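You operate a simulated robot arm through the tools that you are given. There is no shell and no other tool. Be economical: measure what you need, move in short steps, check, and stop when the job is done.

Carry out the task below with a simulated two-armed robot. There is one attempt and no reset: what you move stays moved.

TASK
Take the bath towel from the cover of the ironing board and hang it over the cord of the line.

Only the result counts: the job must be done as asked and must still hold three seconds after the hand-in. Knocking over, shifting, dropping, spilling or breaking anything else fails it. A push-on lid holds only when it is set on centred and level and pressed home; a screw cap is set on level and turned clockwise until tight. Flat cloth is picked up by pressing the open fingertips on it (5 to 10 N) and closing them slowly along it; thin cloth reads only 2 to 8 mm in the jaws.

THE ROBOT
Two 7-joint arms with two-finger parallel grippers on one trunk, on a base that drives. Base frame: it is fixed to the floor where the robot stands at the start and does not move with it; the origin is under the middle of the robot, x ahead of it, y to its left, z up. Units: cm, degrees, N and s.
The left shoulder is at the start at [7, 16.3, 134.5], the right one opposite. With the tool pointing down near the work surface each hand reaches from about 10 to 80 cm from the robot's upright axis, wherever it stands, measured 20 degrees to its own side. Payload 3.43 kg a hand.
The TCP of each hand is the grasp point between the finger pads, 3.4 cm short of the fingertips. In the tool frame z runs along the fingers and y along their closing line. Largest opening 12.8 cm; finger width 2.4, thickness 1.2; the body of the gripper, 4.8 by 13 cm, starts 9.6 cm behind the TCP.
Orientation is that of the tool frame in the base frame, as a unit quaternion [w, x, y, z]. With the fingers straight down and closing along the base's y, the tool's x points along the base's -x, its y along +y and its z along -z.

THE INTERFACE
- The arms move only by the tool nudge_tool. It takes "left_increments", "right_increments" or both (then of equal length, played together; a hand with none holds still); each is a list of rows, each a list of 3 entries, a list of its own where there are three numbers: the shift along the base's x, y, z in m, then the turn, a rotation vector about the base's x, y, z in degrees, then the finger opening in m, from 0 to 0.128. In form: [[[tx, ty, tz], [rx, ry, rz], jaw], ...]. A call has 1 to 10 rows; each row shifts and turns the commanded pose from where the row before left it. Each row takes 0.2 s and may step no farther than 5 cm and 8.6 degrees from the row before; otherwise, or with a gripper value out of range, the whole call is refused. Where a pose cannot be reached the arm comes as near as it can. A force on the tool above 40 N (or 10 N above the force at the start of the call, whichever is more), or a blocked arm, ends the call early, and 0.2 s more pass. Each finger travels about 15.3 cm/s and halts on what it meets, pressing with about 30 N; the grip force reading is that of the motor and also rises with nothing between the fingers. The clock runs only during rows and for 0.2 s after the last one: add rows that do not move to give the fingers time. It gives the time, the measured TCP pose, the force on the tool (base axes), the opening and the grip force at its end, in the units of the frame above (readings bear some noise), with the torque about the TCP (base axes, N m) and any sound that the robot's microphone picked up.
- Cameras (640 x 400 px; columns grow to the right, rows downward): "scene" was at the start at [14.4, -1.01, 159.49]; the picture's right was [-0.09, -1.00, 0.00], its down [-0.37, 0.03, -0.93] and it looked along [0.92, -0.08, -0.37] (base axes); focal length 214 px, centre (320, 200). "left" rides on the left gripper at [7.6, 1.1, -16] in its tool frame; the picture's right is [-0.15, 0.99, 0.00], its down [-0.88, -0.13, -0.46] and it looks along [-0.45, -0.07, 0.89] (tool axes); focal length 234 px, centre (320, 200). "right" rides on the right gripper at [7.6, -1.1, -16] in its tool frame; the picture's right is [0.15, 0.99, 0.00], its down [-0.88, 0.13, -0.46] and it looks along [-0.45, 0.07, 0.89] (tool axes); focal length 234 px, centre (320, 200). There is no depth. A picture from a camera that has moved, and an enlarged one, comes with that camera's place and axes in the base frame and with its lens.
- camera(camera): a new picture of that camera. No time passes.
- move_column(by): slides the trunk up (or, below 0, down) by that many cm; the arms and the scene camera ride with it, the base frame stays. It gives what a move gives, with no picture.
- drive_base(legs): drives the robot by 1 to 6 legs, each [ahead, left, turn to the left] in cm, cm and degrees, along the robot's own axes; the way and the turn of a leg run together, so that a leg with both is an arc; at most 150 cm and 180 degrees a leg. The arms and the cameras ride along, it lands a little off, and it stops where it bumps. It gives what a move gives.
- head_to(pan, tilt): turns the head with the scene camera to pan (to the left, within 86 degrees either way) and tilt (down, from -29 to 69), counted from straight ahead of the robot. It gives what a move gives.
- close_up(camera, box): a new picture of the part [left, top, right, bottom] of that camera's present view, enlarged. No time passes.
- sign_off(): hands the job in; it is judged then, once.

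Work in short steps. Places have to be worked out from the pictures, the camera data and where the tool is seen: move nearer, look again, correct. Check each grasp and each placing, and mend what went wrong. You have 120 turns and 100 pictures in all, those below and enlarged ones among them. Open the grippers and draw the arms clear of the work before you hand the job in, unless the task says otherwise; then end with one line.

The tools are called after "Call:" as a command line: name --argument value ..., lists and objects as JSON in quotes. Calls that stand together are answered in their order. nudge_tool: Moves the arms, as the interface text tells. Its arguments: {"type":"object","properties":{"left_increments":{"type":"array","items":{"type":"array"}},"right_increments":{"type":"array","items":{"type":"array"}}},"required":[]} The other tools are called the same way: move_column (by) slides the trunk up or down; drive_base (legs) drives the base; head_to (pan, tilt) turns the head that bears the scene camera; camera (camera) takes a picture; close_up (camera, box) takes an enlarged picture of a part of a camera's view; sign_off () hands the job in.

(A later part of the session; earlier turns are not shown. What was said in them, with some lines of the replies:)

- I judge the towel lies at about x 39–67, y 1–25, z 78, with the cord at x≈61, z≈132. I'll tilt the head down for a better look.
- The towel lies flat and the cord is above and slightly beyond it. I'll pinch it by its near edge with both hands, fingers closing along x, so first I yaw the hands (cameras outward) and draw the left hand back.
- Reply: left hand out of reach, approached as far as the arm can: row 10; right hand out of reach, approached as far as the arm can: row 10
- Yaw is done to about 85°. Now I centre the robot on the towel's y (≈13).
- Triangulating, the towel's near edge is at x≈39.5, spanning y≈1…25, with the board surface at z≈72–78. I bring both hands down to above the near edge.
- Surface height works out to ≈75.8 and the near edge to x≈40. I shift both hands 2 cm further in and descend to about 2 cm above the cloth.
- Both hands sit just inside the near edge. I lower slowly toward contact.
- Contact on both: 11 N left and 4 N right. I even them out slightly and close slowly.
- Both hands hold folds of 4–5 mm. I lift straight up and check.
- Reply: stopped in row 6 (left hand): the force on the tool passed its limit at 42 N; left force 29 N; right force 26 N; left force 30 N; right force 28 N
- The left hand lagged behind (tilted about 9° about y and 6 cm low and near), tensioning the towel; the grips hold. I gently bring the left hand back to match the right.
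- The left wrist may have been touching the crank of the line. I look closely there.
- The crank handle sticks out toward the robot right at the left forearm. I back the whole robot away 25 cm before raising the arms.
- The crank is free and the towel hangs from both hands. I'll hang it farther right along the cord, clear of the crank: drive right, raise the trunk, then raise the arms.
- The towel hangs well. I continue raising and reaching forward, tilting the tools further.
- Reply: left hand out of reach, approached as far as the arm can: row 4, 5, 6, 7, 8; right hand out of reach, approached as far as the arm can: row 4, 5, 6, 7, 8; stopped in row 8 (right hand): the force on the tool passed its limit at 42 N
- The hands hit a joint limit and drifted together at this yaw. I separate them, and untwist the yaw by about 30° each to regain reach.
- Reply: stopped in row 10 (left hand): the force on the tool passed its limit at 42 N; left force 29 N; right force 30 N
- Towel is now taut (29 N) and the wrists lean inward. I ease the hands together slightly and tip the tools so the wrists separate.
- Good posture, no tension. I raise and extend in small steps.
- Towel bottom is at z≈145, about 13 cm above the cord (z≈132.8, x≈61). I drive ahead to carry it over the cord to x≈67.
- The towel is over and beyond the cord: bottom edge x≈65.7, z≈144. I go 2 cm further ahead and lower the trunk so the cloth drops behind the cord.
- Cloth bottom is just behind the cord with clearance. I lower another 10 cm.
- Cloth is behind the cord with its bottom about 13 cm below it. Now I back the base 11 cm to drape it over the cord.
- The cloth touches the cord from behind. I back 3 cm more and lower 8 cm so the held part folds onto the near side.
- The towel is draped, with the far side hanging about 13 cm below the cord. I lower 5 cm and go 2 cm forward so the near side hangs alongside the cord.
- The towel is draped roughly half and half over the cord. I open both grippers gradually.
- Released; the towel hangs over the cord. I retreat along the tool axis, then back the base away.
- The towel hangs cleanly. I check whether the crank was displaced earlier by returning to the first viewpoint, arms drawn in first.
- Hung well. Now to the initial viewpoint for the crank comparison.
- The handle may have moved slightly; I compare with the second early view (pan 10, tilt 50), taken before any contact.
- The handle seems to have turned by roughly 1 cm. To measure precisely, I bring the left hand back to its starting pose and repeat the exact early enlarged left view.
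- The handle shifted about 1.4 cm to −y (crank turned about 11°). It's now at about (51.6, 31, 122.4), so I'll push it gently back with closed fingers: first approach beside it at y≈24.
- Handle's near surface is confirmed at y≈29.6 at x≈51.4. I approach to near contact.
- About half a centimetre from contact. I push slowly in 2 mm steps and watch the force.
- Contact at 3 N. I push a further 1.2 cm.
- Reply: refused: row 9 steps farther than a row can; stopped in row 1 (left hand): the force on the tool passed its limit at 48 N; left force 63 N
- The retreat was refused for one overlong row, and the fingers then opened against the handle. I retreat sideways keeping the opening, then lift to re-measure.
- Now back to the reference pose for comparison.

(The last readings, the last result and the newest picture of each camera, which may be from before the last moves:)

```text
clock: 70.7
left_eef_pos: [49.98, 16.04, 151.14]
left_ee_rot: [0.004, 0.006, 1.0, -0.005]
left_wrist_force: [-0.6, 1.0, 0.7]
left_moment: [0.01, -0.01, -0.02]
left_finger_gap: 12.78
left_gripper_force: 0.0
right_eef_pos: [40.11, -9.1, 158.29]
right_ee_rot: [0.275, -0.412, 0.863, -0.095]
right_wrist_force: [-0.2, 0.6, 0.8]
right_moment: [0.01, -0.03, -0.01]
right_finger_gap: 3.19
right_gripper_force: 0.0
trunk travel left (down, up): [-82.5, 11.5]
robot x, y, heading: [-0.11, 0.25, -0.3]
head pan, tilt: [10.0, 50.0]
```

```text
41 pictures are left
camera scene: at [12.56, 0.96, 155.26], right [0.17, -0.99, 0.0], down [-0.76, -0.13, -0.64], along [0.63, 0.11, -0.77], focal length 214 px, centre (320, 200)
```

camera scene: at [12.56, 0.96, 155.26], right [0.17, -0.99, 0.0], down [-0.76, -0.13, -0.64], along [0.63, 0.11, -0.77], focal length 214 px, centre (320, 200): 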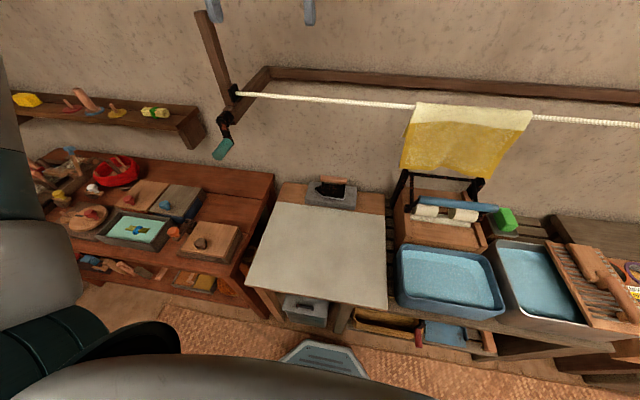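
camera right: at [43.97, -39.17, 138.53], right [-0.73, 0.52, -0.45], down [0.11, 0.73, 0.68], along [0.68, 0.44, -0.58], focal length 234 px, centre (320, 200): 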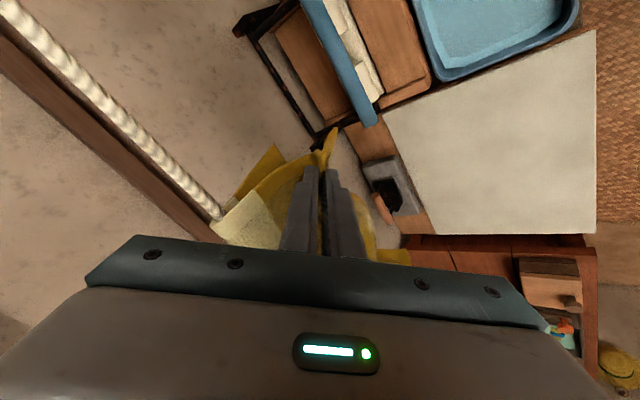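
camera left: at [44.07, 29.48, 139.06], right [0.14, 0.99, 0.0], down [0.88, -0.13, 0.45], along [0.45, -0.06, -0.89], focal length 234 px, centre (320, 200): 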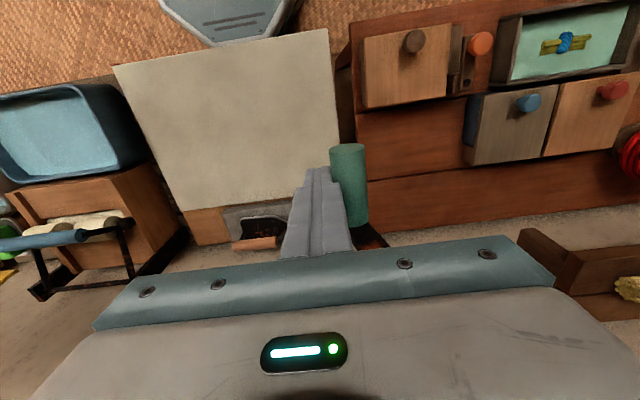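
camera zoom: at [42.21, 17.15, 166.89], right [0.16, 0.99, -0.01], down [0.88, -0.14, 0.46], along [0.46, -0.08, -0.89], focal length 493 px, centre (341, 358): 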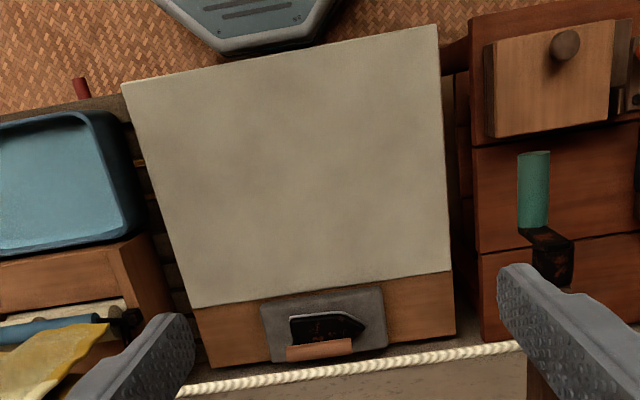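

The crank is back to its original position within a few millimetres, and the towel hangs steadily over the cord. I back off and take a final look.

Call:
drive_base --legs '[[-20, 0, 0]]'

Call:
head_to --pan -15 --tilt 25

Call:
camera --camera "scene"

```text
clock: 72.3
left_eef_pos: [30.54, 16.07, 150.74]
left_ee_rot: [0.0, 0.005, 1.0, -0.004]
left_wrist_force: [1.0, -0.3, 0.5]
left_moment: [0.01, 0.01, 0.01]
left_finger_gap: 12.8
left_gripper_force: 0.1
right_eef_pos: [20.69, -8.97, 157.94]
right_ee_rot: [0.275, -0.413, 0.863, -0.094]
right_wrist_force: [0.7, -0.1, 0.1]
right_moment: [0.0, 0.03, 0.0]
right_finger_gap: 3.2
right_gripper_force: 0.0
trunk travel left (down, up): [-82.5, 11.5]
robot x, y, heading: [-19.98, -0.41, -0.1]
head pan, tilt: [10.0, 50.0]
```

```text
clock: 73.2
left_eef_pos: [29.87, 16.01, 151.19]
left_ee_rot: [0.003, 0.005, 1.0, -0.003]
left_wrist_force: [-0.3, -0.1, -0.7]
left_moment: [-0.02, 0.0, -0.04]
left_finger_gap: 12.82
left_gripper_force: 0.1
right_eef_pos: [20.08, -9.1, 158.27]
right_ee_rot: [0.276, -0.413, 0.863, -0.096]
right_wrist_force: [-0.7, -0.9, -0.4]
right_moment: [0.01, 0.02, 0.02]
right_finger_gap: 3.21
right_gripper_force: 0.0
trunk travel left (down, up): [-82.5, 11.5]
robot x, y, heading: [-20.17, -0.5, 0.0]
head pan, tilt: [-15.0, 25.0]
```

```text
40 pictures are left
camera scene: at [-6.2, -2.72, 159.02], right [-0.26, -0.97, 0.0], down [-0.41, 0.11, -0.91], along [0.87, -0.24, -0.42], focal length 214 px, centre (320, 200)
```

scene: 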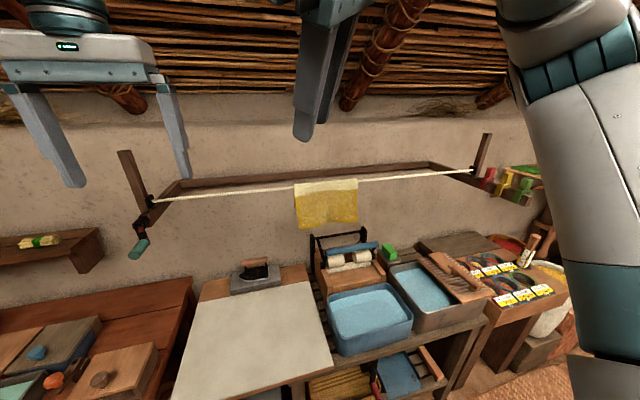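

The towel hangs stably over the cord and the arms are clear, so I hand in.

Call:
sign_off

```text
The job is handed in.
```

The bath towel hangs over the cord of the line, roughly half on each side; the left arm turned the line's crank about 11° while lifting it, and I pushed the crank back to within a few millimetres of where it was.
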